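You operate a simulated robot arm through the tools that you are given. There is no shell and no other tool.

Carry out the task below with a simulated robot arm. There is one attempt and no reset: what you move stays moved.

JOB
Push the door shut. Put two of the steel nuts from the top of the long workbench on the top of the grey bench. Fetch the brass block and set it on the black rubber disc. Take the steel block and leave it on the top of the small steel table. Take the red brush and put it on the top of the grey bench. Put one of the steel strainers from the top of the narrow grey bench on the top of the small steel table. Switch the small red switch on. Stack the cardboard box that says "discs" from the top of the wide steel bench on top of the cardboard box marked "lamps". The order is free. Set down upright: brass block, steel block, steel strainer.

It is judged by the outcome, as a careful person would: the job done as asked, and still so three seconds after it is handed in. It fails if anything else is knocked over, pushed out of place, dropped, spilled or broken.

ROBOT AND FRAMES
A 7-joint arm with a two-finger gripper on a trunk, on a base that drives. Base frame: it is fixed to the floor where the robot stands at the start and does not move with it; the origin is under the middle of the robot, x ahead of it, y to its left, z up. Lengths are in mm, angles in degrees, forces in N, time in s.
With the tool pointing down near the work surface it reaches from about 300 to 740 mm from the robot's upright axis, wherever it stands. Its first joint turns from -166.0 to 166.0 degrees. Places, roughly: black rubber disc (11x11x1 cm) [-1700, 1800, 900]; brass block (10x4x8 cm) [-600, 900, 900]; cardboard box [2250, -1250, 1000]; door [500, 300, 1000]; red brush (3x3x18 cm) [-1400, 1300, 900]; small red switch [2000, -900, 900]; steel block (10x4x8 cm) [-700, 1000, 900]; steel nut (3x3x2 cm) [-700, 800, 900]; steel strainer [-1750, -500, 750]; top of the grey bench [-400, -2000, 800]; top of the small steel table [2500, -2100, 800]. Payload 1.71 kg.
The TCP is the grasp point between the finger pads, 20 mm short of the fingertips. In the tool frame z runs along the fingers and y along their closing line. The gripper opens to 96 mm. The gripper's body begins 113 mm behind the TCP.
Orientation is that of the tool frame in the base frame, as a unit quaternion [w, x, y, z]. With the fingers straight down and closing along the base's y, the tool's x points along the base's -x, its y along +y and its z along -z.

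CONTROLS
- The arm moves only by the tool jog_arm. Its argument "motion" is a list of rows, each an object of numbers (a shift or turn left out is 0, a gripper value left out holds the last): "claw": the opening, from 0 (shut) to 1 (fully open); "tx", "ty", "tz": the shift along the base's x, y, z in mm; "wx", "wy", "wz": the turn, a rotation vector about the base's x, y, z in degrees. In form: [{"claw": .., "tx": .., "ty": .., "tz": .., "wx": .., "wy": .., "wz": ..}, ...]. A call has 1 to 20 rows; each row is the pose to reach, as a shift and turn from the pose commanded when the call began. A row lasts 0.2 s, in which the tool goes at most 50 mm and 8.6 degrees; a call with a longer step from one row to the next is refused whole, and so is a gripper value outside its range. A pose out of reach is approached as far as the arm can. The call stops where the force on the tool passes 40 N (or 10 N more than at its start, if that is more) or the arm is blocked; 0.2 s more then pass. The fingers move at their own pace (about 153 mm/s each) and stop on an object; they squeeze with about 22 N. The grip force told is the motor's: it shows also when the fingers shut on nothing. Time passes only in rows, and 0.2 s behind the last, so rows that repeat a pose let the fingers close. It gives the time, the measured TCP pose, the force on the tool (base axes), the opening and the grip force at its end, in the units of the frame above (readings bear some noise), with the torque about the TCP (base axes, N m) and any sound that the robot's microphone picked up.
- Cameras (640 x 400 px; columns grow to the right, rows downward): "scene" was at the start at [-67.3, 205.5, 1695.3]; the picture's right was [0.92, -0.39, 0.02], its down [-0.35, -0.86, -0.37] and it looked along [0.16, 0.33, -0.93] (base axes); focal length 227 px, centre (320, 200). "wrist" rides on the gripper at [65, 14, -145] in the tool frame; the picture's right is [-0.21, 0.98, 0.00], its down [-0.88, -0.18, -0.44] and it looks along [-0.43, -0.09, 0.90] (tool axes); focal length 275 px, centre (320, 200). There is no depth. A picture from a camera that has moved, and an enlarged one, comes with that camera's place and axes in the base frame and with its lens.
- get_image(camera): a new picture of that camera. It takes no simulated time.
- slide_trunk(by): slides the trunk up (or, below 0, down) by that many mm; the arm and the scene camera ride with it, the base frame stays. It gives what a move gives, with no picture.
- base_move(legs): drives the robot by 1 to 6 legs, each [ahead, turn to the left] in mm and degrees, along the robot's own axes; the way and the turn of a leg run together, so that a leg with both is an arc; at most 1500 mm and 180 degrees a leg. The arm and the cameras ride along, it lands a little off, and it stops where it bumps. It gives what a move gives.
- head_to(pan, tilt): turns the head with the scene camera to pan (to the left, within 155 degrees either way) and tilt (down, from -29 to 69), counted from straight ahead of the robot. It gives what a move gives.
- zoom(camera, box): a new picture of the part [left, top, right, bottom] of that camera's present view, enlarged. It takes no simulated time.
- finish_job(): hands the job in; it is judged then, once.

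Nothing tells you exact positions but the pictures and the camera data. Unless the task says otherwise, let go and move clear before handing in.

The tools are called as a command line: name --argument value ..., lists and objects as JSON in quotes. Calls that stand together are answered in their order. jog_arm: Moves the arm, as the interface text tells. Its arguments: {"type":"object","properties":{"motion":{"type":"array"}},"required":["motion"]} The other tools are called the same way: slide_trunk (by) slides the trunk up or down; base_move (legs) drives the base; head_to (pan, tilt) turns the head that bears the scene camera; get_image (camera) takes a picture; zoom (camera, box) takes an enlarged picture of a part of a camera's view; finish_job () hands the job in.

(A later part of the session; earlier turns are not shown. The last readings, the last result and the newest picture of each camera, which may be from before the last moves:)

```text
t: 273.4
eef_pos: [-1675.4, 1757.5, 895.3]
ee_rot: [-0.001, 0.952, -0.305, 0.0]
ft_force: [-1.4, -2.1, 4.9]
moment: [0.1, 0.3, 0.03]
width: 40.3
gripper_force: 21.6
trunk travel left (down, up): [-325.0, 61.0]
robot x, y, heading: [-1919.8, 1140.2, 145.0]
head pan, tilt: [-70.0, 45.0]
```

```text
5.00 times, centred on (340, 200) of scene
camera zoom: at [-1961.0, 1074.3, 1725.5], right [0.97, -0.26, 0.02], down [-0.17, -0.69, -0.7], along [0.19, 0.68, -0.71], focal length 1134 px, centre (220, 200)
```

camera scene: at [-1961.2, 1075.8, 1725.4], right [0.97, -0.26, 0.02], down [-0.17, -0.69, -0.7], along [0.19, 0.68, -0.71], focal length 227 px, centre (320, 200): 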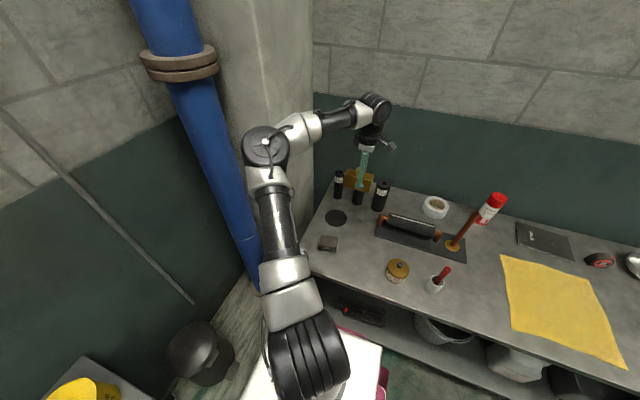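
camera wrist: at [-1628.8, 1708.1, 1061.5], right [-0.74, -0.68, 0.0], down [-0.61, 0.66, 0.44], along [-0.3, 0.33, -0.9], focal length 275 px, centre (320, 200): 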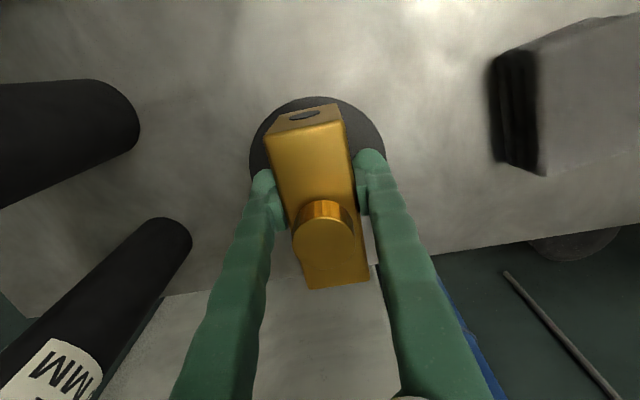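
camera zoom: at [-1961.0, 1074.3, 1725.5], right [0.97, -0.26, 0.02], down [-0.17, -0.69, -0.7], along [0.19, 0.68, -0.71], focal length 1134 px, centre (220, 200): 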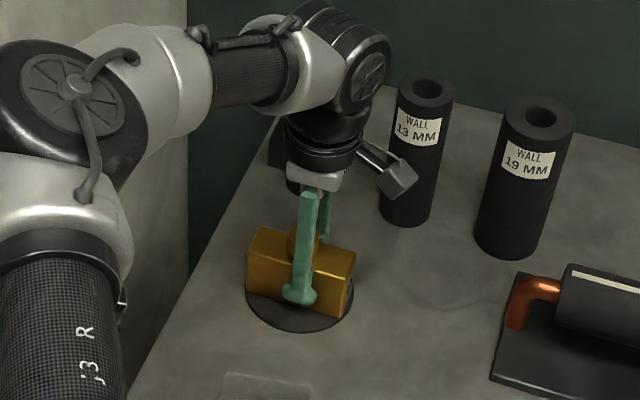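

The brass block is on the disc. I'll release and rise.

jog_arm --motion '[{"claw": 1}, {"claw": 1}, {"claw": 1}, {"tz": 30}, {"tz": 75}, {"tz": 120}, {"tz": 165}, {"tz": 210}, {"tz": 250}, {"tz": 290}]'

zoom --camera "scene" --box '[290, 150, 400, 240]'

get_image --camera "wrist"

```text
t: 275.6
eef_pos: [-1673.7, 1754.7, 1187.0]
ee_rot: [0.0, 0.952, -0.305, 0.0]
ft_force: [-0.5, -0.2, 0.4]
moment: [0.0, -0.01, 0.02]
width: 96.1
gripper_force: 0.2
trunk travel left (down, up): [-325.0, 61.0]
robot x, y, heading: [-1916.7, 1139.6, 145.1]
head pan, tilt: [-70.0, 45.0]
```

```text
4.44 times, centred on (345, 195) of scene
camera zoom: at [-1960.6, 1074.1, 1725.4], right [0.97, -0.26, 0.02], down [-0.17, -0.69, -0.7], along [0.19, 0.68, -0.71], focal length 1008 px, centre (209, 222)
```

zoom: 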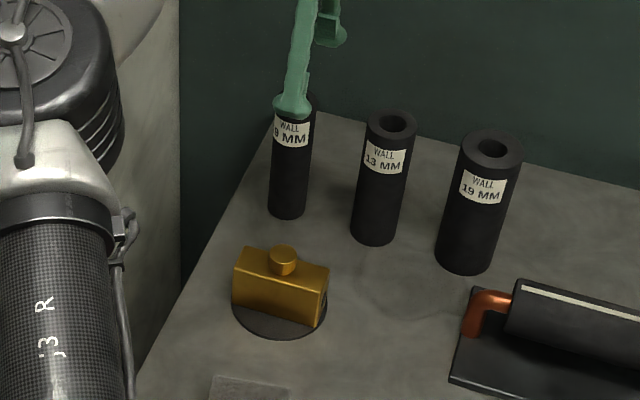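

```text
taken
camera wrist: at [-1629.5, 1705.7, 1332.3], right [-0.74, -0.68, 0.0], down [-0.61, 0.66, 0.44], along [-0.3, 0.33, -0.9], focal length 275 px, centre (320, 200)
```

wrist: 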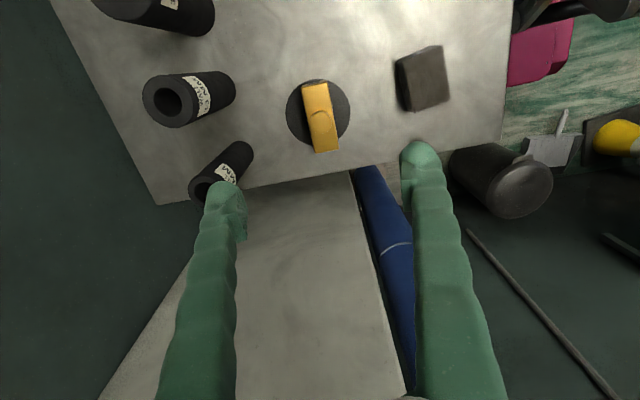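

The brass block sits upright on the disc. Next is the red brush in the cup, so I'll back up a little along the bench.

base_move --legs '[[-230, -1.3]]'

head_to --pan -80 --tilt 50

get_image --camera "scene"

get_image --camera "wrist"

```text
t: 277.4
eef_pos: [-1485.9, 1625.5, 1185.7]
ee_rot: [0.003, 0.949, -0.314, 0.006]
ft_force: [0.0, 0.1, -0.1]
moment: [0.05, 0.02, 0.0]
width: 96.0
gripper_force: 0.0
trunk travel left (down, up): [-325.0, 61.0]
robot x, y, heading: [-1730.7, 1008.7, 143.4]
head pan, tilt: [-70.0, 45.0]
```

```text
t: 278.1
eef_pos: [-1481.7, 1611.1, 1192.1]
ee_rot: [-0.003, 0.949, -0.315, 0.001]
ft_force: [0.1, 1.4, -0.3]
moment: [-0.05, -0.01, 0.0]
width: 96.1
gripper_force: 0.1
trunk travel left (down, up): [-325.0, 61.0]
robot x, y, heading: [-1728.3, 1010.9, 143.8]
head pan, tilt: [-80.0, 50.0]
```

```text
taken
camera scene: at [-1722.1, 922.2, 1720.5], right [0.9, -0.44, -0.01], down [-0.35, -0.69, -0.64], along [0.28, 0.57, -0.77], focal length 227 px, centre (320, 200)
```

scene: 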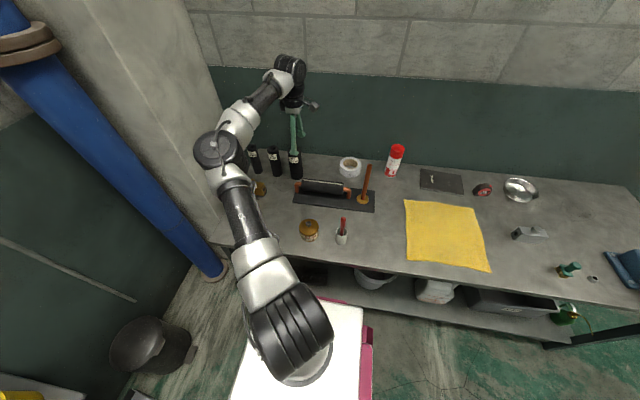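

```text
taken
camera wrist: at [-1437.6, 1559.9, 1336.9], right [-0.75, -0.66, -0.01], down [-0.6, 0.67, 0.44], along [-0.29, 0.34, -0.9], focal length 275 px, centre (320, 200)
```

wrist: 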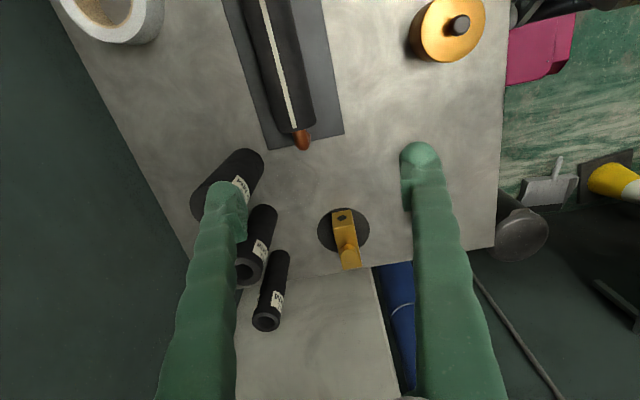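

zoom --camera "scene" --box '[290, 200, 390, 260]'

```text
6.40 times, centred on (340, 230) of scene
camera zoom: at [-1722.1, 922.2, 1720.5], right [0.9, -0.44, -0.01], down [-0.35, -0.69, -0.64], along [0.28, 0.57, -0.77], focal length 1452 px, centre (192, 8)
```

zoom: 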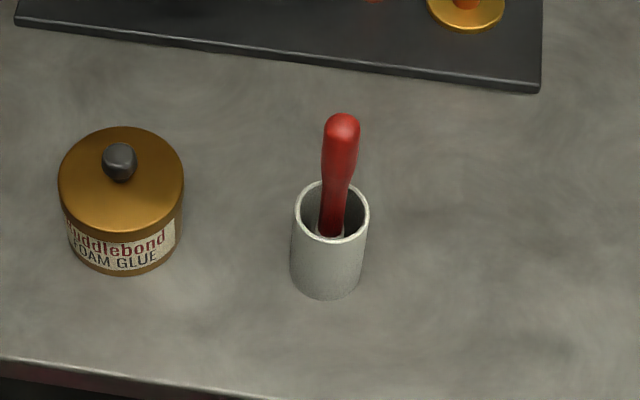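

The brush stands in the cup with its red handle up, near (-1434, 1313), top at about z = 1035. I'll bring the open gripper over the handle.

jog_arm --motion '[{"tx": 7, "ty": -43}, {"tx": 14, "ty": -86}, {"tx": 21, "ty": -129}, {"tx": 28, "ty": -172}, {"tx": 35, "ty": -215}, {"tx": 42, "ty": -258}, {"tx": 48, "ty": -298}, {"tx": 48, "ty": -298}]'

get_image --camera "wrist"

get_image --camera "scene"

```text
t: 279.9
eef_pos: [-1440.7, 1317.5, 1190.1]
ee_rot: [-0.002, 0.949, -0.315, 0.005]
ft_force: [-0.2, 0.0, -0.4]
moment: [-0.03, -0.01, -0.01]
width: 95.7
gripper_force: 0.0
trunk travel left (down, up): [-325.0, 61.0]
robot x, y, heading: [-1731.8, 1007.6, 143.8]
head pan, tilt: [-80.0, 50.0]
```

```text
taken
camera wrist: at [-1397.8, 1266.1, 1335.1], right [-0.75, -0.66, -0.01], down [-0.6, 0.67, 0.44], along [-0.28, 0.33, -0.9], focal length 275 px, centre (320, 200)
```

wrist: 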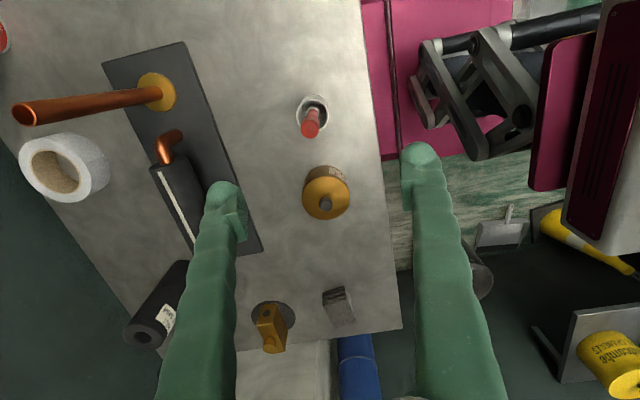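

```text
taken
camera scene: at [-1744.8, 939.3, 1721.2], right [0.9, -0.44, 0.01], down [-0.34, -0.7, -0.63], along [0.29, 0.57, -0.77], focal length 227 px, centre (320, 200)
```

scene: 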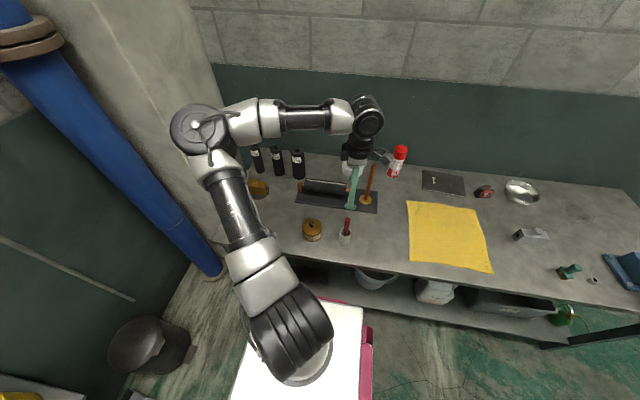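

jog_arm --motion '[{"tx": 6, "ty": 0, "tz": -35}, {"tx": 11, "ty": -1, "tz": -70}, {"tx": 11, "ty": -1, "tz": -95}, {"tx": 11, "ty": -1, "tz": -95}]'

get_image --camera "wrist"

```text
t: 280.9
eef_pos: [-1430.5, 1318.0, 1096.4]
ee_rot: [-0.002, 0.949, -0.315, 0.007]
ft_force: [0.9, 0.6, -0.6]
moment: [0.03, 0.03, 0.01]
width: 96.0
gripper_force: 0.0
trunk travel left (down, up): [-325.0, 61.0]
robot x, y, heading: [-1733.5, 1009.6, 143.9]
head pan, tilt: [-80.0, 50.0]
```

```text
taken
camera wrist: at [-1387.5, 1267.4, 1240.6], right [-0.75, -0.66, -0.01], down [-0.6, 0.67, 0.44], along [-0.28, 0.33, -0.9], focal length 275 px, centre (320, 200)
```

wrist: 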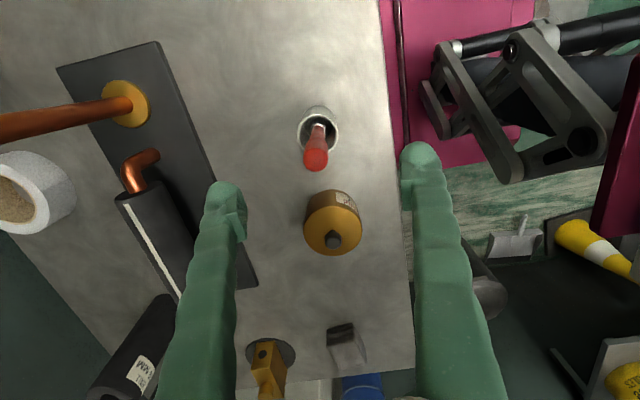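

jog_arm --motion '[{"tx": 3, "ty": 2, "tz": -35}, {"tx": 3, "ty": 2, "tz": -65}, {"tx": 3, "ty": 2, "tz": -88}, {"tx": 3, "ty": 2, "tz": -88}]'

get_image --camera "wrist"

zoom --camera "scene" --box '[290, 180, 410, 260]'

```text
t: 281.9
eef_pos: [-1428.2, 1321.5, 1006.8]
ee_rot: [-0.002, 0.949, -0.315, 0.007]
ft_force: [0.8, -0.6, 0.0]
moment: [-0.02, 0.02, -0.01]
width: 96.2
gripper_force: 0.0
trunk travel left (down, up): [-325.0, 61.0]
robot x, y, heading: [-1735.8, 1008.5, 143.6]
head pan, tilt: [-80.0, 50.0]
```

```text
taken
camera wrist: at [-1385.1, 1270.3, 1152.0], right [-0.75, -0.66, -0.01], down [-0.6, 0.67, 0.44], along [-0.28, 0.33, -0.9], focal length 275 px, centre (320, 200)
```

wrist: 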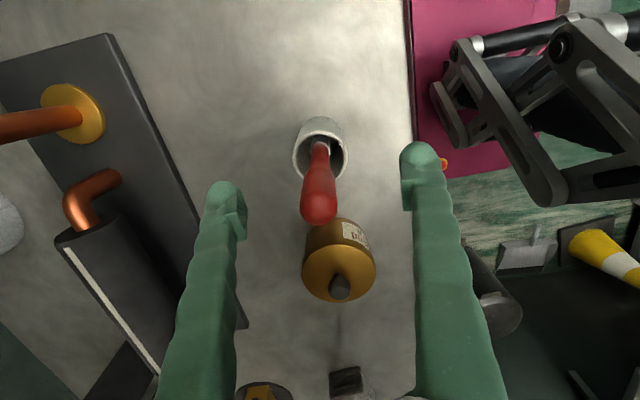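

```text
5.00 times, centred on (350, 220) of scene
camera zoom: at [-1754.3, 945.6, 1721.4], right [0.9, -0.44, 0.01], down [-0.33, -0.7, -0.63], along [0.29, 0.56, -0.77], focal length 1134 px, centre (170, 100)
```

zoom: 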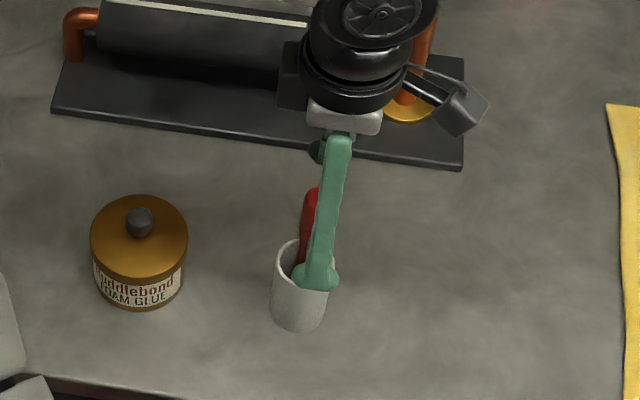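

jog_arm --motion '[{"tx": -5, "ty": 4, "tz": -5}, {"tx": -5, "ty": 4, "tz": -12}, {"tx": -5, "ty": 4, "tz": -12}]'

jog_arm --motion '[{"claw": 0.5}, {"claw": 0.3}, {"claw": 0.2}, {"claw": 0}, {"claw": 0}, {"claw": 0}]'

get_image --camera "wrist"

zoom --camera "scene" --box '[290, 180, 410, 260]'

```text
t: 282.7
eef_pos: [-1433.9, 1324.1, 996.1]
ee_rot: [-0.003, 0.95, -0.314, 0.007]
ft_force: [-0.1, -0.3, 0.1]
moment: [-0.04, 0.01, 0.0]
width: 96.0
gripper_force: 0.1
trunk travel left (down, up): [-325.0, 61.0]
robot x, y, heading: [-1732.0, 1006.7, 143.5]
head pan, tilt: [-80.0, 50.0]
```

```text
t: 284.1
eef_pos: [-1433.5, 1322.8, 995.9]
ee_rot: [-0.002, 0.949, -0.314, 0.006]
ft_force: [0.0, -0.7, -0.1]
moment: [0.01, -0.02, 0.02]
width: 19.9
gripper_force: 22.3
trunk travel left (down, up): [-325.0, 61.0]
robot x, y, heading: [-1732.7, 1007.5, 144.0]
head pan, tilt: [-80.0, 50.0]
```

```text
taken
camera wrist: at [-1390.6, 1273.5, 1141.3], right [-0.75, -0.66, -0.01], down [-0.6, 0.67, 0.44], along [-0.28, 0.33, -0.9], focal length 275 px, centre (320, 200)
```

wrist: 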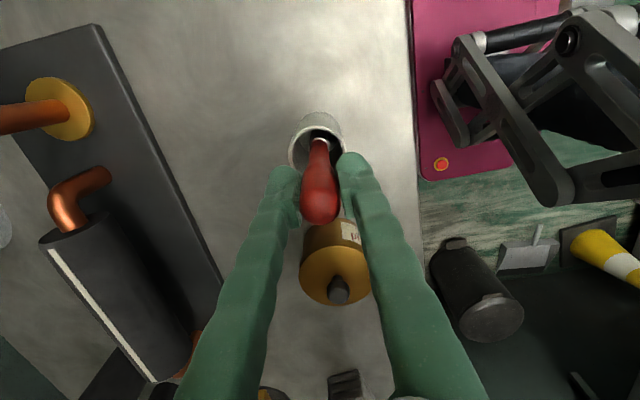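

```text
5.00 times, centred on (350, 220) of scene
camera zoom: at [-1754.2, 945.8, 1721.4], right [0.9, -0.44, 0.01], down [-0.33, -0.7, -0.63], along [0.29, 0.56, -0.77], focal length 1134 px, centre (170, 100)
```

zoom: 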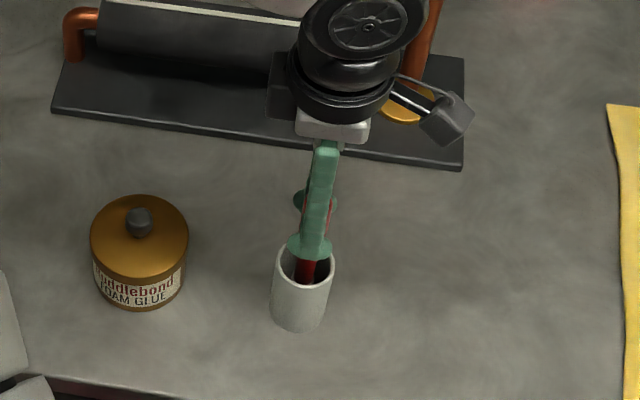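

The brush handle is gripped. I'll lift it slowly straight out of the cup.

jog_arm --motion '[{"tz": 12}, {"tz": 24}, {"tz": 36}, {"tz": 50}, {"tz": 64}, {"tz": 78}, {"tz": 92}, {"tz": 108}, {"tz": 124}, {"tz": 140}, {"tz": 160}, {"tz": 190}, {"tz": 220}]'

get_image --camera "wrist"

zoom --camera "scene" --box '[270, 110, 430, 260]'

```text
t: 286.9
eef_pos: [-1433.9, 1323.2, 1216.4]
ee_rot: [-0.002, 0.949, -0.314, 0.006]
ft_force: [1.0, 0.5, 0.0]
moment: [0.0, 0.03, -0.02]
width: 20.1
gripper_force: 22.2
trunk travel left (down, up): [-325.0, 61.0]
robot x, y, heading: [-1731.7, 1008.2, 143.4]
head pan, tilt: [-80.0, 50.0]
```

```text
taken
camera wrist: at [-1390.2, 1272.9, 1361.1], right [-0.75, -0.66, -0.01], down [-0.6, 0.67, 0.44], along [-0.28, 0.33, -0.9], focal length 275 px, centre (320, 200)
```

wrist: 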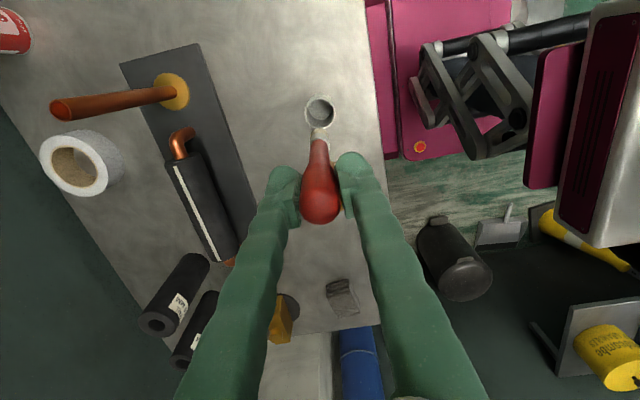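

```text
2.67 times, centred on (350, 185) of scene
camera zoom: at [-1754.7, 945.5, 1721.4], right [0.9, -0.44, 0.01], down [-0.33, -0.7, -0.63], along [0.29, 0.56, -0.77], focal length 605 px, centre (240, 240)
```

zoom: 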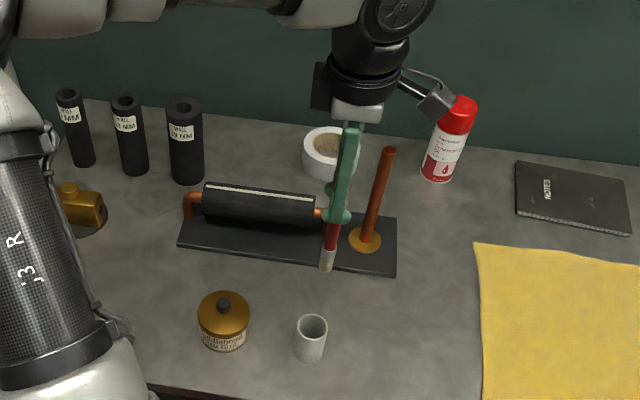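

The brush is out, and the cup stayed upright. Next I'll carry it to the grey bench across the aisle.

jog_arm --motion '[{"tz": 25}, {"tz": 50}]'

base_move --legs '[[-700, -25]]'

base_move --legs '[[0, -177]]'

head_to --pan -20 --tilt 30

get_image --camera "scene"

```text
t: 287.5
eef_pos: [-1432.4, 1324.2, 1267.4]
ee_rot: [-0.002, 0.949, -0.314, 0.006]
ft_force: [-0.6, -0.3, -0.3]
moment: [0.01, -0.03, -0.01]
width: 19.8
gripper_force: 22.1
trunk travel left (down, up): [-325.0, 61.0]
robot x, y, heading: [-1730.2, 1003.9, 143.7]
head pan, tilt: [-80.0, 50.0]
```

```text
t: 291.6
eef_pos: [-866.4, 640.8, 1263.7]
ee_rot: [-0.002, 0.859, -0.512, 0.005]
ft_force: [-0.3, -0.6, 0.1]
moment: [0.08, 0.01, 0.03]
width: 19.8
gripper_force: 22.4
trunk travel left (down, up): [-325.0, 61.0]
robot x, y, heading: [-1271.4, 487.6, 118.9]
head pan, tilt: [-80.0, 50.0]
```

```text
t: 300.4
eef_pos: [-1649.0, 275.6, 1264.8]
ee_rot: [-0.008, 0.451, 0.892, -0.002]
ft_force: [0.2, -0.1, -1.3]
moment: [0.02, -0.02, -0.01]
width: 20.1
gripper_force: 22.0
trunk travel left (down, up): [-325.0, 61.0]
robot x, y, heading: [-1262.9, 489.7, -53.6]
head pan, tilt: [-80.0, 50.0]
```

```text
t: 301.8
eef_pos: [-1659.0, 287.7, 1264.2]
ee_rot: [-0.001, 0.451, 0.892, -0.005]
ft_force: [1.1, -0.7, 0.0]
moment: [0.02, 0.07, -0.01]
width: 19.9
gripper_force: 21.5
trunk travel left (down, up): [-325.0, 61.0]
robot x, y, heading: [-1268.2, 489.6, -53.0]
head pan, tilt: [-20.0, 30.0]
```

```text
taken
camera scene: at [-1135.8, 519.1, 1746.9], right [-0.96, -0.29, 0.01], down [-0.15, 0.49, -0.86], along [0.24, -0.82, -0.52], focal length 227 px, centre (320, 200)
```

scene: 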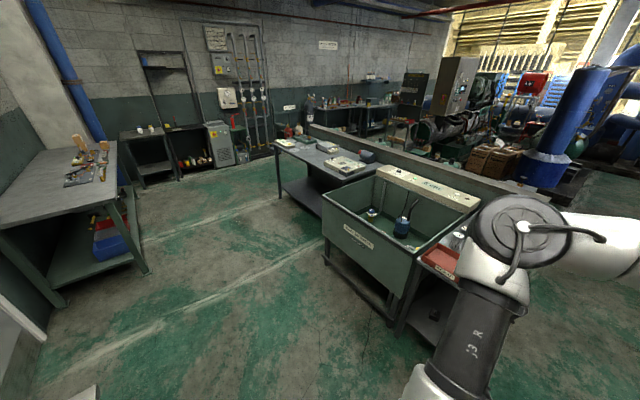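

base_move --legs '[[0, -5], [1200, 0], [1140, 0]]'

base_move --legs '[[0, 22]]'

head_to --pan -80 --tilt 40

get_image --camera "scene"

get_image --camera "wrist"

```text
t: 314.6
eef_pos: [-404.9, -1665.7, 1263.7]
ee_rot: [-0.001, 0.483, 0.876, -0.006]
ft_force: [-0.2, -0.5, -1.0]
moment: [0.03, -0.04, 0.0]
width: 20.3
gripper_force: 22.4
trunk travel left (down, up): [-325.0, 61.0]
robot x, y, heading: [-1.9, -1494.1, -57.1]
head pan, tilt: [-20.0, 30.0]
```

```text
t: 316.4
eef_pos: [-320.6, -1796.4, 1263.3]
ee_rot: [0.006, 0.305, 0.952, -0.007]
ft_force: [1.2, -0.4, -0.8]
moment: [0.09, 0.06, 0.0]
width: 20.3
gripper_force: 21.9
trunk travel left (down, up): [-325.0, 61.0]
robot x, y, heading: [2.5, -1493.6, -35.1]
head pan, tilt: [-20.0, 30.0]
```

```text
t: 317.7
eef_pos: [-332.2, -1788.6, 1262.1]
ee_rot: [0.011, 0.304, 0.953, -0.01]
ft_force: [0.2, 0.0, -0.8]
moment: [0.05, -0.07, -0.01]
width: 20.1
gripper_force: 21.9
trunk travel left (down, up): [-325.0, 61.0]
robot x, y, heading: [3.0, -1491.4, -35.2]
head pan, tilt: [-80.0, 40.0]
```

```text
taken
camera scene: at [19.4, -1420.5, 1732.8], right [-0.91, 0.42, 0.01], down [0.26, 0.59, -0.76], along [-0.33, -0.69, -0.64], focal length 227 px, centre (320, 200)
```

scene: 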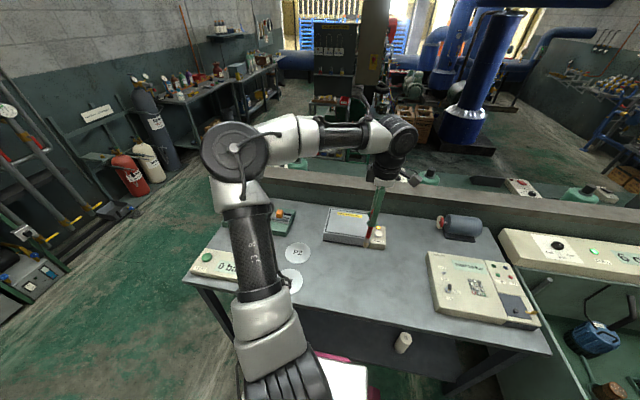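

```text
taken
camera wrist: at [-380.5, -1735.9, 1404.7], right [0.73, 0.68, -0.01], down [0.6, -0.65, 0.47], along [0.32, -0.35, -0.88], focal length 275 px, centre (320, 200)
```

wrist: 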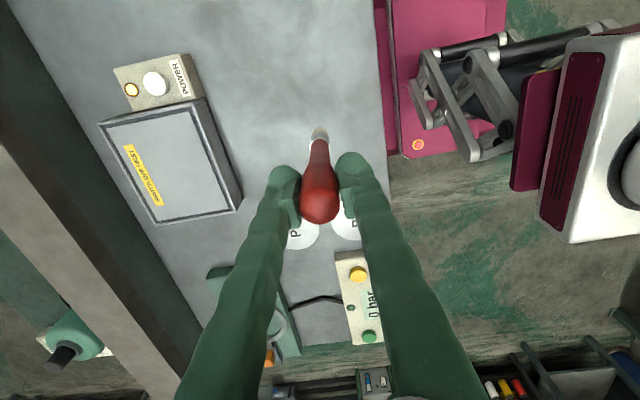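

The middle-front area of the grey bench is free. To lay the brush down gently I'll tilt the tool sideways along the bench so the brush becomes nearly horizontal. I'll test that tilt up high first.

jog_arm --motion '[{"wx": 4.5, "wy": 6.4}, {"wx": 9, "wy": 12.8}, {"wx": 13.4, "wy": 19.2}, {"wx": 18, "wy": 25.5}, {"wx": 22.4, "wy": 31.9}, {"wx": 26.9, "wy": 38.3}, {"wx": 31.4, "wy": 44.7}, {"wx": 36, "wy": 51}, {"wx": 40.5, "wy": 57.5}]'

get_image --camera "scene"

get_image --camera "wrist"

```text
t: 319.7
eef_pos: [-337.9, -1785.3, 1263.2]
ee_rot: [-0.54, 0.248, 0.788, 0.164]
ft_force: [-0.4, 0.6, -0.5]
moment: [0.0, 0.0, 0.0]
width: 20.0
gripper_force: 22.0
trunk travel left (down, up): [-325.0, 61.0]
robot x, y, heading: [-3.1, -1492.2, -35.0]
head pan, tilt: [-80.0, 40.0]
```

```text
taken
camera scene: at [26.9, -1425.4, 1732.9], right [-0.91, 0.42, 0.02], down [0.26, 0.59, -0.76], along [-0.33, -0.69, -0.64], focal length 227 px, centre (320, 200)
```

scene: 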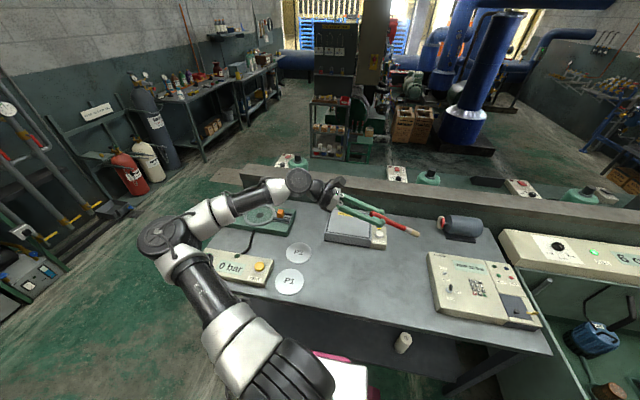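

```text
taken
camera wrist: at [-238.0, -1835.8, 1375.7], right [0.62, 0.76, -0.2], down [0.5, -0.57, -0.65], along [-0.61, 0.3, -0.73], focal length 275 px, centre (320, 200)
```

wrist: 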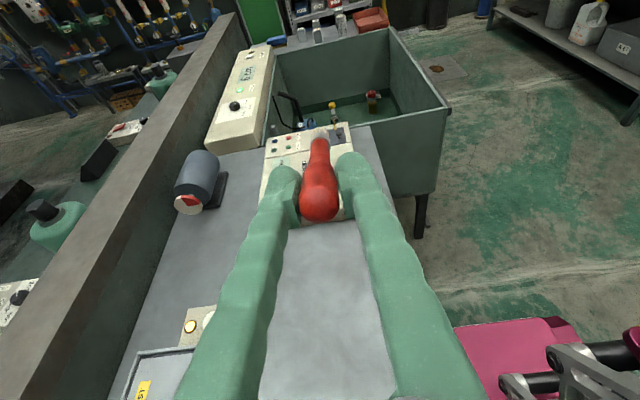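

The tilt works, and the brush is now about 20° from horizontal. I'll lower it towards the bench.

jog_arm --motion '[{"tz": -45}, {"tz": -90}, {"tz": -135}, {"tz": -180}, {"tz": -225}, {"tz": -265}, {"tz": -290}]'

get_image --camera "wrist"

zoom --camera "scene" --box '[260, 190, 460, 320]'

```text
t: 321.3
eef_pos: [-324.4, -1771.2, 1036.4]
ee_rot: [-0.52, 0.252, 0.801, 0.157]
ft_force: [-0.4, -0.2, -0.3]
moment: [-0.02, 0.0, 0.01]
width: 20.0
gripper_force: 22.7
out of reach, approached as far as the arm can: row 5, 6, 7
trunk travel left (down, up): [-325.0, 61.0]
robot x, y, heading: [2.4, -1491.8, -34.9]
head pan, tilt: [-80.0, 40.0]
```

```text
taken
camera wrist: at [-229.7, -1818.8, 1155.8], right [0.62, 0.76, -0.2], down [0.52, -0.59, -0.61], along [-0.58, 0.28, -0.76], focal length 275 px, centre (320, 200)
```

wrist: 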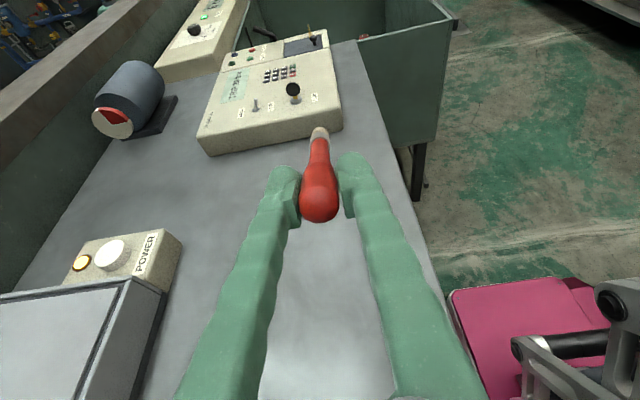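

```text
3.08 times, centred on (360, 255) of scene
camera zoom: at [25.8, -1425.3, 1732.9], right [-0.91, 0.42, 0.02], down [0.26, 0.59, -0.76], along [-0.33, -0.69, -0.65], focal length 698 px, centre (197, 31)
```

zoom: 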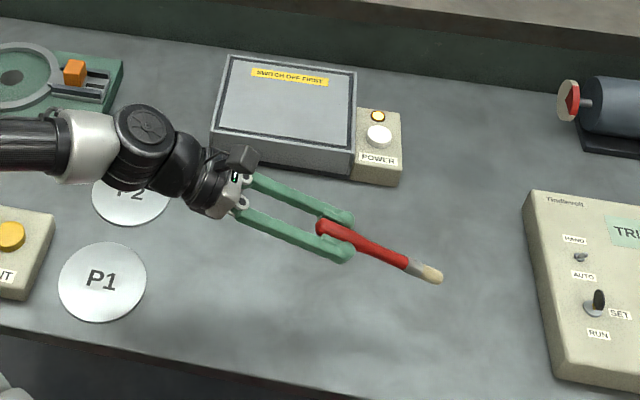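

The arm can't go lower in this pose, so I'll lower the trunk and shift the brush a bit further onto the bench.

jog_arm --motion '[{"tx": -18, "ty": -25}, {"tx": -35, "ty": -49}, {"tx": -47, "ty": -65}]'

slide_trunk --by -80

zoom --camera "scene" --box '[260, 190, 460, 320]'

get_image --camera "wrist"

```text
t: 322.1
eef_pos: [-366.7, -1820.8, 1068.8]
ee_rot: [-0.52, 0.25, 0.802, 0.156]
ft_force: [-1.1, -0.4, -0.4]
moment: [0.02, -0.02, -0.05]
width: 20.3
gripper_force: 21.5
out of reach, approached as far as the arm can: row 1, 2, 3
trunk travel left (down, up): [-325.0, 61.0]
robot x, y, heading: [-1.4, -1496.8, -35.3]
head pan, tilt: [-80.0, 40.0]
```

```text
t: 323.3
eef_pos: [-365.9, -1821.2, 986.8]
ee_rot: [-0.52, 0.251, 0.801, 0.156]
ft_force: [0.7, 0.4, 0.8]
moment: [0.05, 0.0, 0.0]
width: 20.2
gripper_force: 22.5
trunk travel left (down, up): [-245.0, 141.0]
robot x, y, heading: [3.4, -1489.4, -34.9]
head pan, tilt: [-80.0, 40.0]
```

```text
3.08 times, centred on (360, 255) of scene
camera zoom: at [25.1, -1424.4, 1652.1], right [-0.91, 0.42, 0.02], down [0.26, 0.59, -0.76], along [-0.33, -0.69, -0.64], focal length 698 px, centre (197, 31)
```

zoom: 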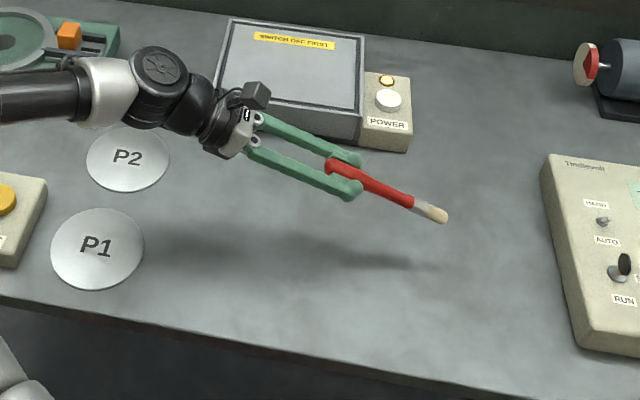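

```text
taken
camera wrist: at [-269.6, -1867.5, 1106.8], right [0.62, 0.76, -0.2], down [0.52, -0.59, -0.62], along [-0.58, 0.28, -0.76], focal length 275 px, centre (320, 200)
```

wrist: 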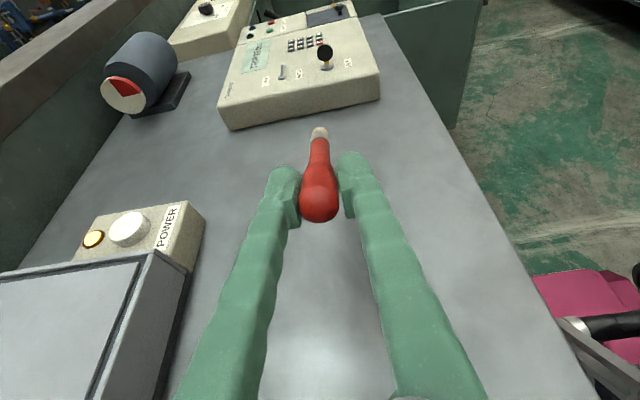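

slide_trunk --by -50

zoom --camera "scene" --box '[260, 170, 460, 300]'

```text
t: 324.2
eef_pos: [-367.1, -1821.1, 939.0]
ee_rot: [-0.521, 0.251, 0.801, 0.157]
ft_force: [0.0, -0.6, -0.9]
moment: [0.01, -0.03, -0.02]
width: 20.3
gripper_force: 22.0
trunk travel left (down, up): [-195.0, 191.0]
robot x, y, heading: [1.8, -1490.8, -35.2]
head pan, tilt: [-80.0, 40.0]
```

```text
3.08 times, centred on (360, 235) of scene
camera zoom: at [24.4, -1423.9, 1602.8], right [-0.91, 0.42, 0.02], down [0.26, 0.59, -0.76], along [-0.33, -0.69, -0.64], focal length 698 px, centre (197, 92)
```

zoom: 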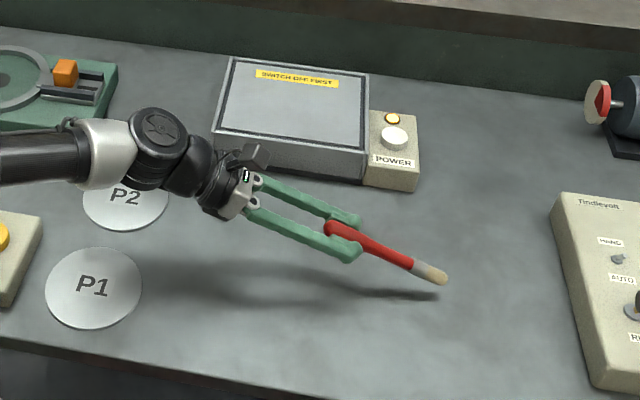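

slide_trunk --by -22

zoom --camera "scene" --box '[320, 190, 440, 290]'

```text
t: 324.9
eef_pos: [-366.5, -1820.5, 916.9]
ee_rot: [-0.521, 0.251, 0.801, 0.156]
ft_force: [0.1, 0.2, -0.1]
moment: [-0.04, 0.01, 0.0]
width: 20.3
gripper_force: 21.9
trunk travel left (down, up): [-173.0, 213.0]
robot x, y, heading: [2.4, -1487.0, -35.2]
head pan, tilt: [-80.0, 40.0]
```

```text
4.00 times, centred on (380, 240) of scene
camera zoom: at [24.1, -1423.7, 1581.1], right [-0.91, 0.42, 0.02], down [0.26, 0.59, -0.76], along [-0.33, -0.69, -0.64], focal length 907 px, centre (80, 40)
```

zoom: 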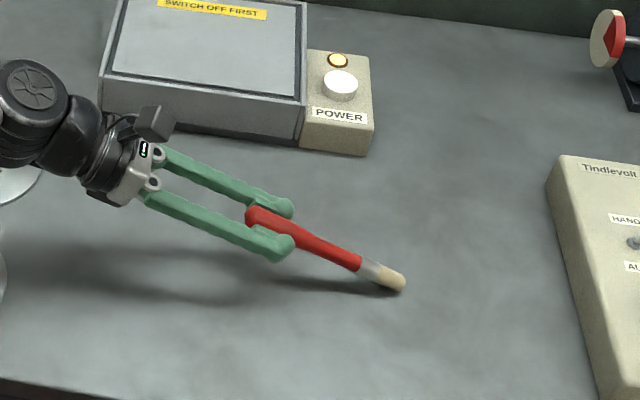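

The brush tip is almost touching. I'll flatten the tilt a bit more and then lower the last few centimetres.

jog_arm --motion '[{"wx": 3.5, "wy": 4.9}, {"wx": 6.9, "wy": 9.8}, {"wx": 8, "wy": 11.5}]'

slide_trunk --by -22

zoom --camera "scene" --box '[320, 180, 440, 280]'

```text
t: 325.7
eef_pos: [-365.5, -1820.8, 916.5]
ee_rot: [-0.521, 0.25, 0.801, 0.155]
ft_force: [-0.7, 0.2, 0.1]
moment: [-0.02, 0.0, 0.01]
width: 20.3
gripper_force: 21.9
out of reach, approached as far as the arm can: row 1, 2, 3
trunk travel left (down, up): [-173.0, 213.0]
robot x, y, heading: [2.0, -1488.8, -35.0]
head pan, tilt: [-80.0, 40.0]
```

```text
t: 326.4
eef_pos: [-365.4, -1819.7, 893.4]
ee_rot: [-0.52, 0.25, 0.802, 0.155]
ft_force: [-0.2, 0.6, -0.7]
moment: [-0.03, 0.0, 0.03]
width: 20.0
gripper_force: 22.2
trunk travel left (down, up): [-151.0, 235.0]
robot x, y, heading: [-2.4, -1492.2, -34.7]
head pan, tilt: [-80.0, 40.0]
```

```text
4.00 times, centred on (380, 230) of scene
camera zoom: at [23.6, -1423.6, 1559.1], right [-0.91, 0.42, 0.02], down [0.26, 0.59, -0.76], along [-0.33, -0.69, -0.65], focal length 907 px, centre (80, 80)
```

zoom: 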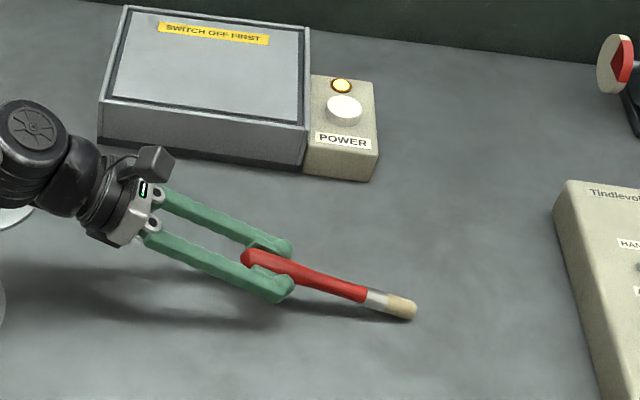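

The brush pivots easily in the grip as it meets the bench. I'll lower a little more and release.

slide_trunk --by -12

zoom --camera "scene" --box '[320, 180, 440, 280]'

get_image --camera "wrist"

```text
t: 326.9
eef_pos: [-365.7, -1820.6, 882.7]
ee_rot: [-0.521, 0.25, 0.801, 0.156]
ft_force: [0.3, 0.1, 0.5]
moment: [0.03, 0.08, 0.02]
width: 20.1
gripper_force: 22.0
trunk travel left (down, up): [-139.0, 247.0]
robot x, y, heading: [-1.1, -1494.9, -35.2]
head pan, tilt: [-80.0, 40.0]
```

```text
4.00 times, centred on (380, 230) of scene
camera zoom: at [23.6, -1423.5, 1547.1], right [-0.91, 0.42, 0.02], down [0.26, 0.59, -0.76], along [-0.33, -0.69, -0.64], focal length 907 px, centre (80, 80)
```

zoom: 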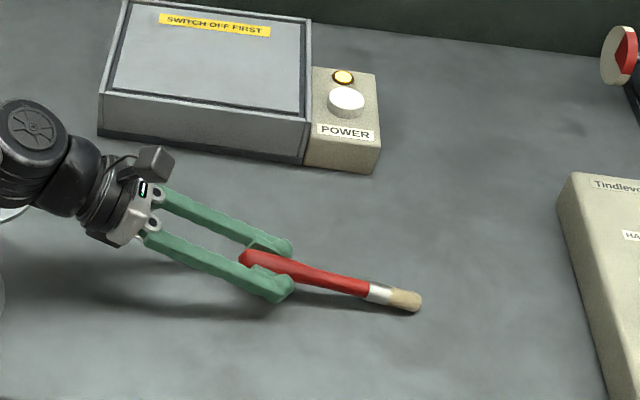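

```text
taken
camera wrist: at [-269.8, -1867.3, 1001.2], right [0.62, 0.76, -0.2], down [0.52, -0.59, -0.62], along [-0.58, 0.28, -0.76], focal length 275 px, centre (320, 200)
```

wrist: 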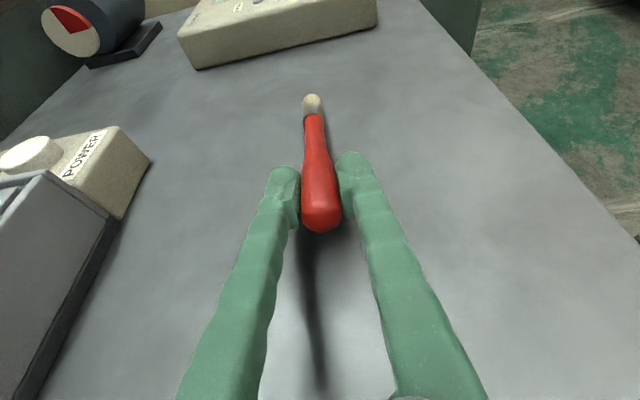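

slide_trunk --by -10

zoom --camera "scene" --box '[320, 180, 440, 280]'

```text
t: 327.5
eef_pos: [-365.0, -1820.0, 871.8]
ee_rot: [-0.521, 0.25, 0.801, 0.155]
ft_force: [0.0, -0.7, 0.4]
moment: [0.05, 0.1, 0.0]
width: 20.3
gripper_force: 21.9
trunk travel left (down, up): [-129.0, 257.0]
robot x, y, heading: [-1.0, -1494.0, -34.9]
head pan, tilt: [-80.0, 40.0]
```

```text
4.00 times, centred on (380, 230) of scene
camera zoom: at [23.5, -1423.4, 1537.1], right [-0.91, 0.42, 0.02], down [0.26, 0.59, -0.76], along [-0.33, -0.69, -0.64], focal length 907 px, centre (80, 80)
```

zoom: 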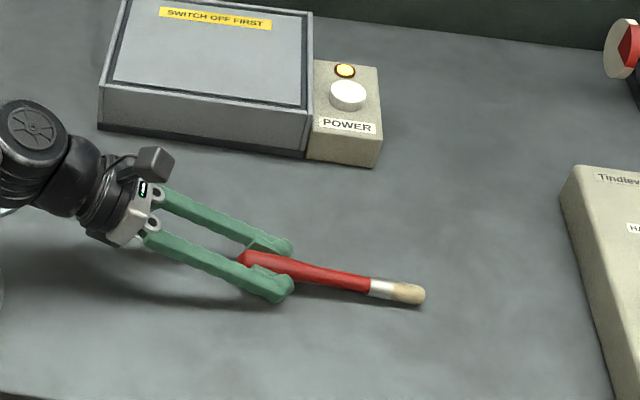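

slide_trunk --by -5

jog_arm --motion '[{"claw": 0.3}, {"claw": 0.4}, {"claw": 0.6}, {"claw": 0.6}]'

zoom --camera "scene" --box '[320, 180, 440, 280]'

get_image --camera "wrist"

```text
t: 328.1
eef_pos: [-365.9, -1821.5, 868.5]
ee_rot: [-0.521, 0.25, 0.801, 0.155]
ft_force: [0.4, -0.1, 3.2]
moment: [0.26, 0.39, 0.02]
width: 20.1
gripper_force: 21.6
trunk travel left (down, up): [-124.0, 262.0]
robot x, y, heading: [1.7, -1491.1, -35.3]
head pan, tilt: [-80.0, 40.0]
```

```text
t: 329.1
eef_pos: [-365.0, -1819.7, 869.0]
ee_rot: [-0.521, 0.25, 0.801, 0.156]
ft_force: [-0.9, 0.0, 0.2]
moment: [-0.03, 0.01, -0.03]
width: 57.6
gripper_force: 0.0
trunk travel left (down, up): [-124.0, 262.0]
robot x, y, heading: [0.7, -1490.9, -34.9]
head pan, tilt: [-80.0, 40.0]
```

```text
4.00 times, centred on (380, 230) of scene
camera zoom: at [23.5, -1423.4, 1532.1], right [-0.91, 0.42, 0.02], down [0.26, 0.59, -0.76], along [-0.33, -0.69, -0.64], focal length 907 px, centre (80, 80)
```

zoom: 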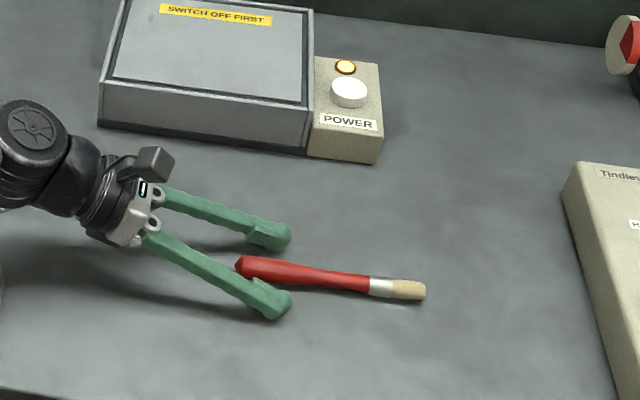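

```text
taken
camera wrist: at [-269.8, -1867.1, 986.4], right [0.62, 0.76, -0.2], down [0.52, -0.59, -0.62], along [-0.58, 0.28, -0.76], focal length 275 px, centre (320, 200)
```

wrist: 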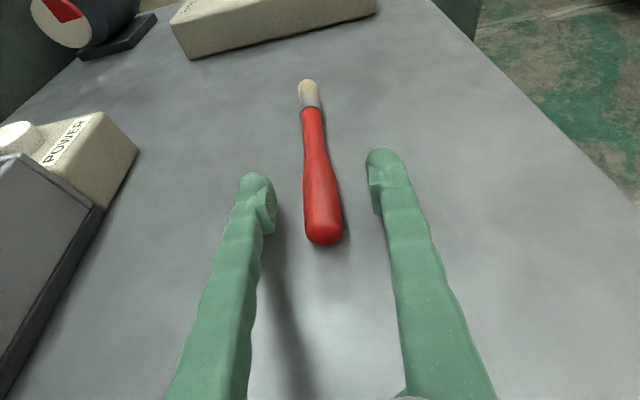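

The brush lies flat on the grey bench. I'll raise the trunk back up and bring the tool to point down again.

slide_trunk --by 201

jog_arm --motion '[{"wx": -4.5, "wy": -6.4, "tz": 15}, {"wx": -9, "wy": -12.8, "tz": 30}, {"wx": -13.4, "wy": -19.2, "tz": 45}, {"wx": -18, "wy": -25.5, "tz": 60}, {"wx": -22.4, "wy": -31.9, "tz": 75}, {"wx": -26.9, "wy": -38.3, "tz": 90}, {"wx": -31.4, "wy": -44.7, "tz": 105}, {"wx": -36, "wy": -51, "tz": 120}, {"wx": -38, "wy": -53.8, "tz": 120}]'

get_image --camera "scene"

```text
t: 331.2
eef_pos: [-365.2, -1820.5, 1069.8]
ee_rot: [-0.521, 0.25, 0.801, 0.156]
ft_force: [-0.4, 0.3, -1.0]
moment: [0.01, 0.0, 0.01]
width: 57.8
gripper_force: 0.1
trunk travel left (down, up): [-325.0, 61.0]
robot x, y, heading: [-3.3, -1493.3, -35.1]
head pan, tilt: [-80.0, 40.0]
```

```text
t: 333.2
eef_pos: [-364.8, -1822.3, 1189.2]
ee_rot: [-0.002, 0.304, 0.953, -0.01]
ft_force: [0.8, -0.6, -0.1]
moment: [0.03, -0.01, -0.01]
width: 57.9
gripper_force: 0.0
trunk travel left (down, up): [-325.0, 61.0]
robot x, y, heading: [0.7, -1492.8, -35.0]
head pan, tilt: [-80.0, 40.0]
```

```text
taken
camera scene: at [26.1, -1425.3, 1732.8], right [-0.91, 0.42, 0.02], down [0.26, 0.59, -0.76], along [-0.33, -0.69, -0.65], focal length 227 px, centre (320, 200)
```

scene: 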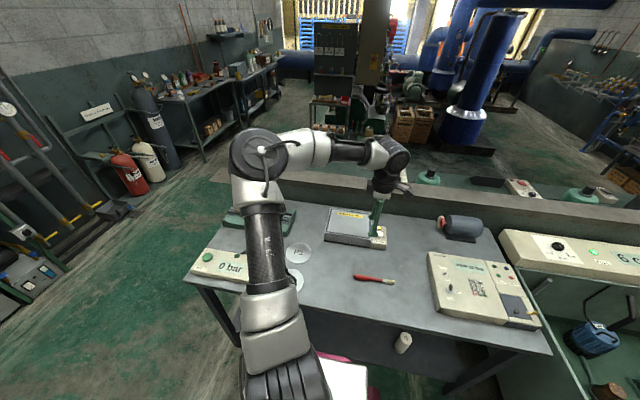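

Back to the long bench for the nuts. I'll pull away from the grey bench with a gentle arc before turning.

base_move --legs '[[750, 25]]'

base_move --legs '[[0, 135]]'

```text
t: 337.6
eef_pos: [502.2, -2226.9, 1189.6]
ee_rot: [-0.001, 0.085, 0.996, -0.011]
ft_force: [0.2, -0.1, 0.8]
moment: [0.0, 0.02, -0.01]
width: 57.7
gripper_force: 0.0
trunk travel left (down, up): [-325.0, 61.0]
robot x, y, heading: [685.5, -1775.1, -9.3]
head pan, tilt: [-80.0, 40.0]
```

```text
t: 344.7
eef_pos: [1144.3, -1586.4, 1188.2]
ee_rot: [-0.013, 0.894, -0.449, -0.002]
ft_force: [-0.4, 0.0, -0.6]
moment: [0.02, -0.02, 0.02]
width: 57.5
gripper_force: 0.1
trunk travel left (down, up): [-325.0, 61.0]
robot x, y, heading: [690.7, -1767.1, 126.9]
head pan, tilt: [-80.0, 40.0]
```

base_move --legs '[[0, -0.8], [1300, 0], [1245, 0]]'

base_move --legs '[[0, 17.5]]'

head_to --pan -90 --tilt 50

get_image --camera "scene"

get_image --camera "wrist"

```text
t: 358.2
eef_pos: [-350.9, 416.2, 1185.4]
ee_rot: [-0.017, 0.891, -0.454, -0.009]
ft_force: [0.6, 0.5, 0.0]
moment: [0.0, -0.01, -0.05]
width: 57.8
gripper_force: 0.1
trunk travel left (down, up): [-325.0, 61.0]
robot x, y, heading: [-818.1, 253.6, 126.4]
head pan, tilt: [-80.0, 40.0]
```

```text
t: 359.8
eef_pos: [-414.3, 541.9, 1185.4]
ee_rot: [-0.017, 0.949, -0.314, -0.014]
ft_force: [0.0, 0.4, 0.1]
moment: [-0.05, 0.02, 0.02]
width: 57.5
gripper_force: 0.1
trunk travel left (down, up): [-325.0, 61.0]
robot x, y, heading: [-817.7, 254.7, 143.7]
head pan, tilt: [-80.0, 40.0]
```

```text
t: 360.5
eef_pos: [-400.1, 532.4, 1182.6]
ee_rot: [-0.019, 0.949, -0.315, -0.022]
ft_force: [0.3, 0.3, 0.1]
moment: [0.04, -0.03, -0.01]
width: 57.6
gripper_force: 0.0
trunk travel left (down, up): [-325.0, 61.0]
robot x, y, heading: [-816.3, 252.1, 143.6]
head pan, tilt: [-90.0, 50.0]
```

```text
taken
camera scene: at [-820.7, 157.7, 1718.4], right [0.81, -0.59, 0.0], down [-0.45, -0.62, -0.64], along [0.38, 0.52, -0.77], focal length 227 px, centre (320, 200)
```

scene: 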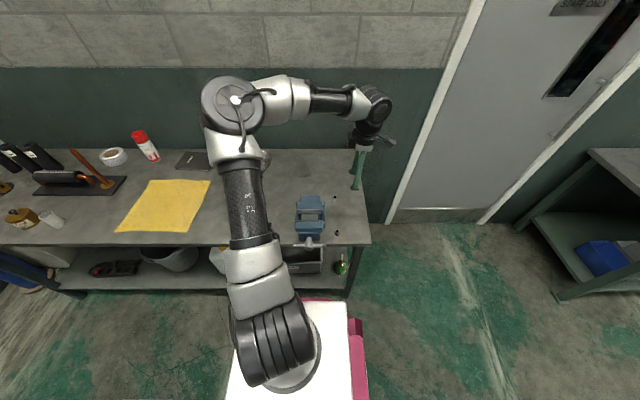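

```text
taken
camera wrist: at [-351.4, 474.8, 1323.1], right [-0.75, -0.66, -0.01], down [-0.58, 0.65, 0.49], along [-0.32, 0.38, -0.87], focal length 275 px, centre (320, 200)
```

wrist: 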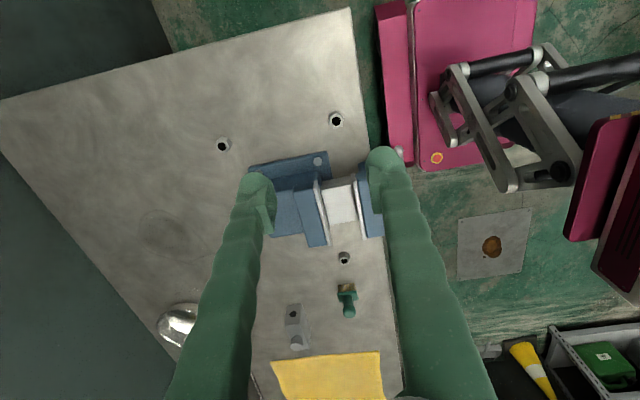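

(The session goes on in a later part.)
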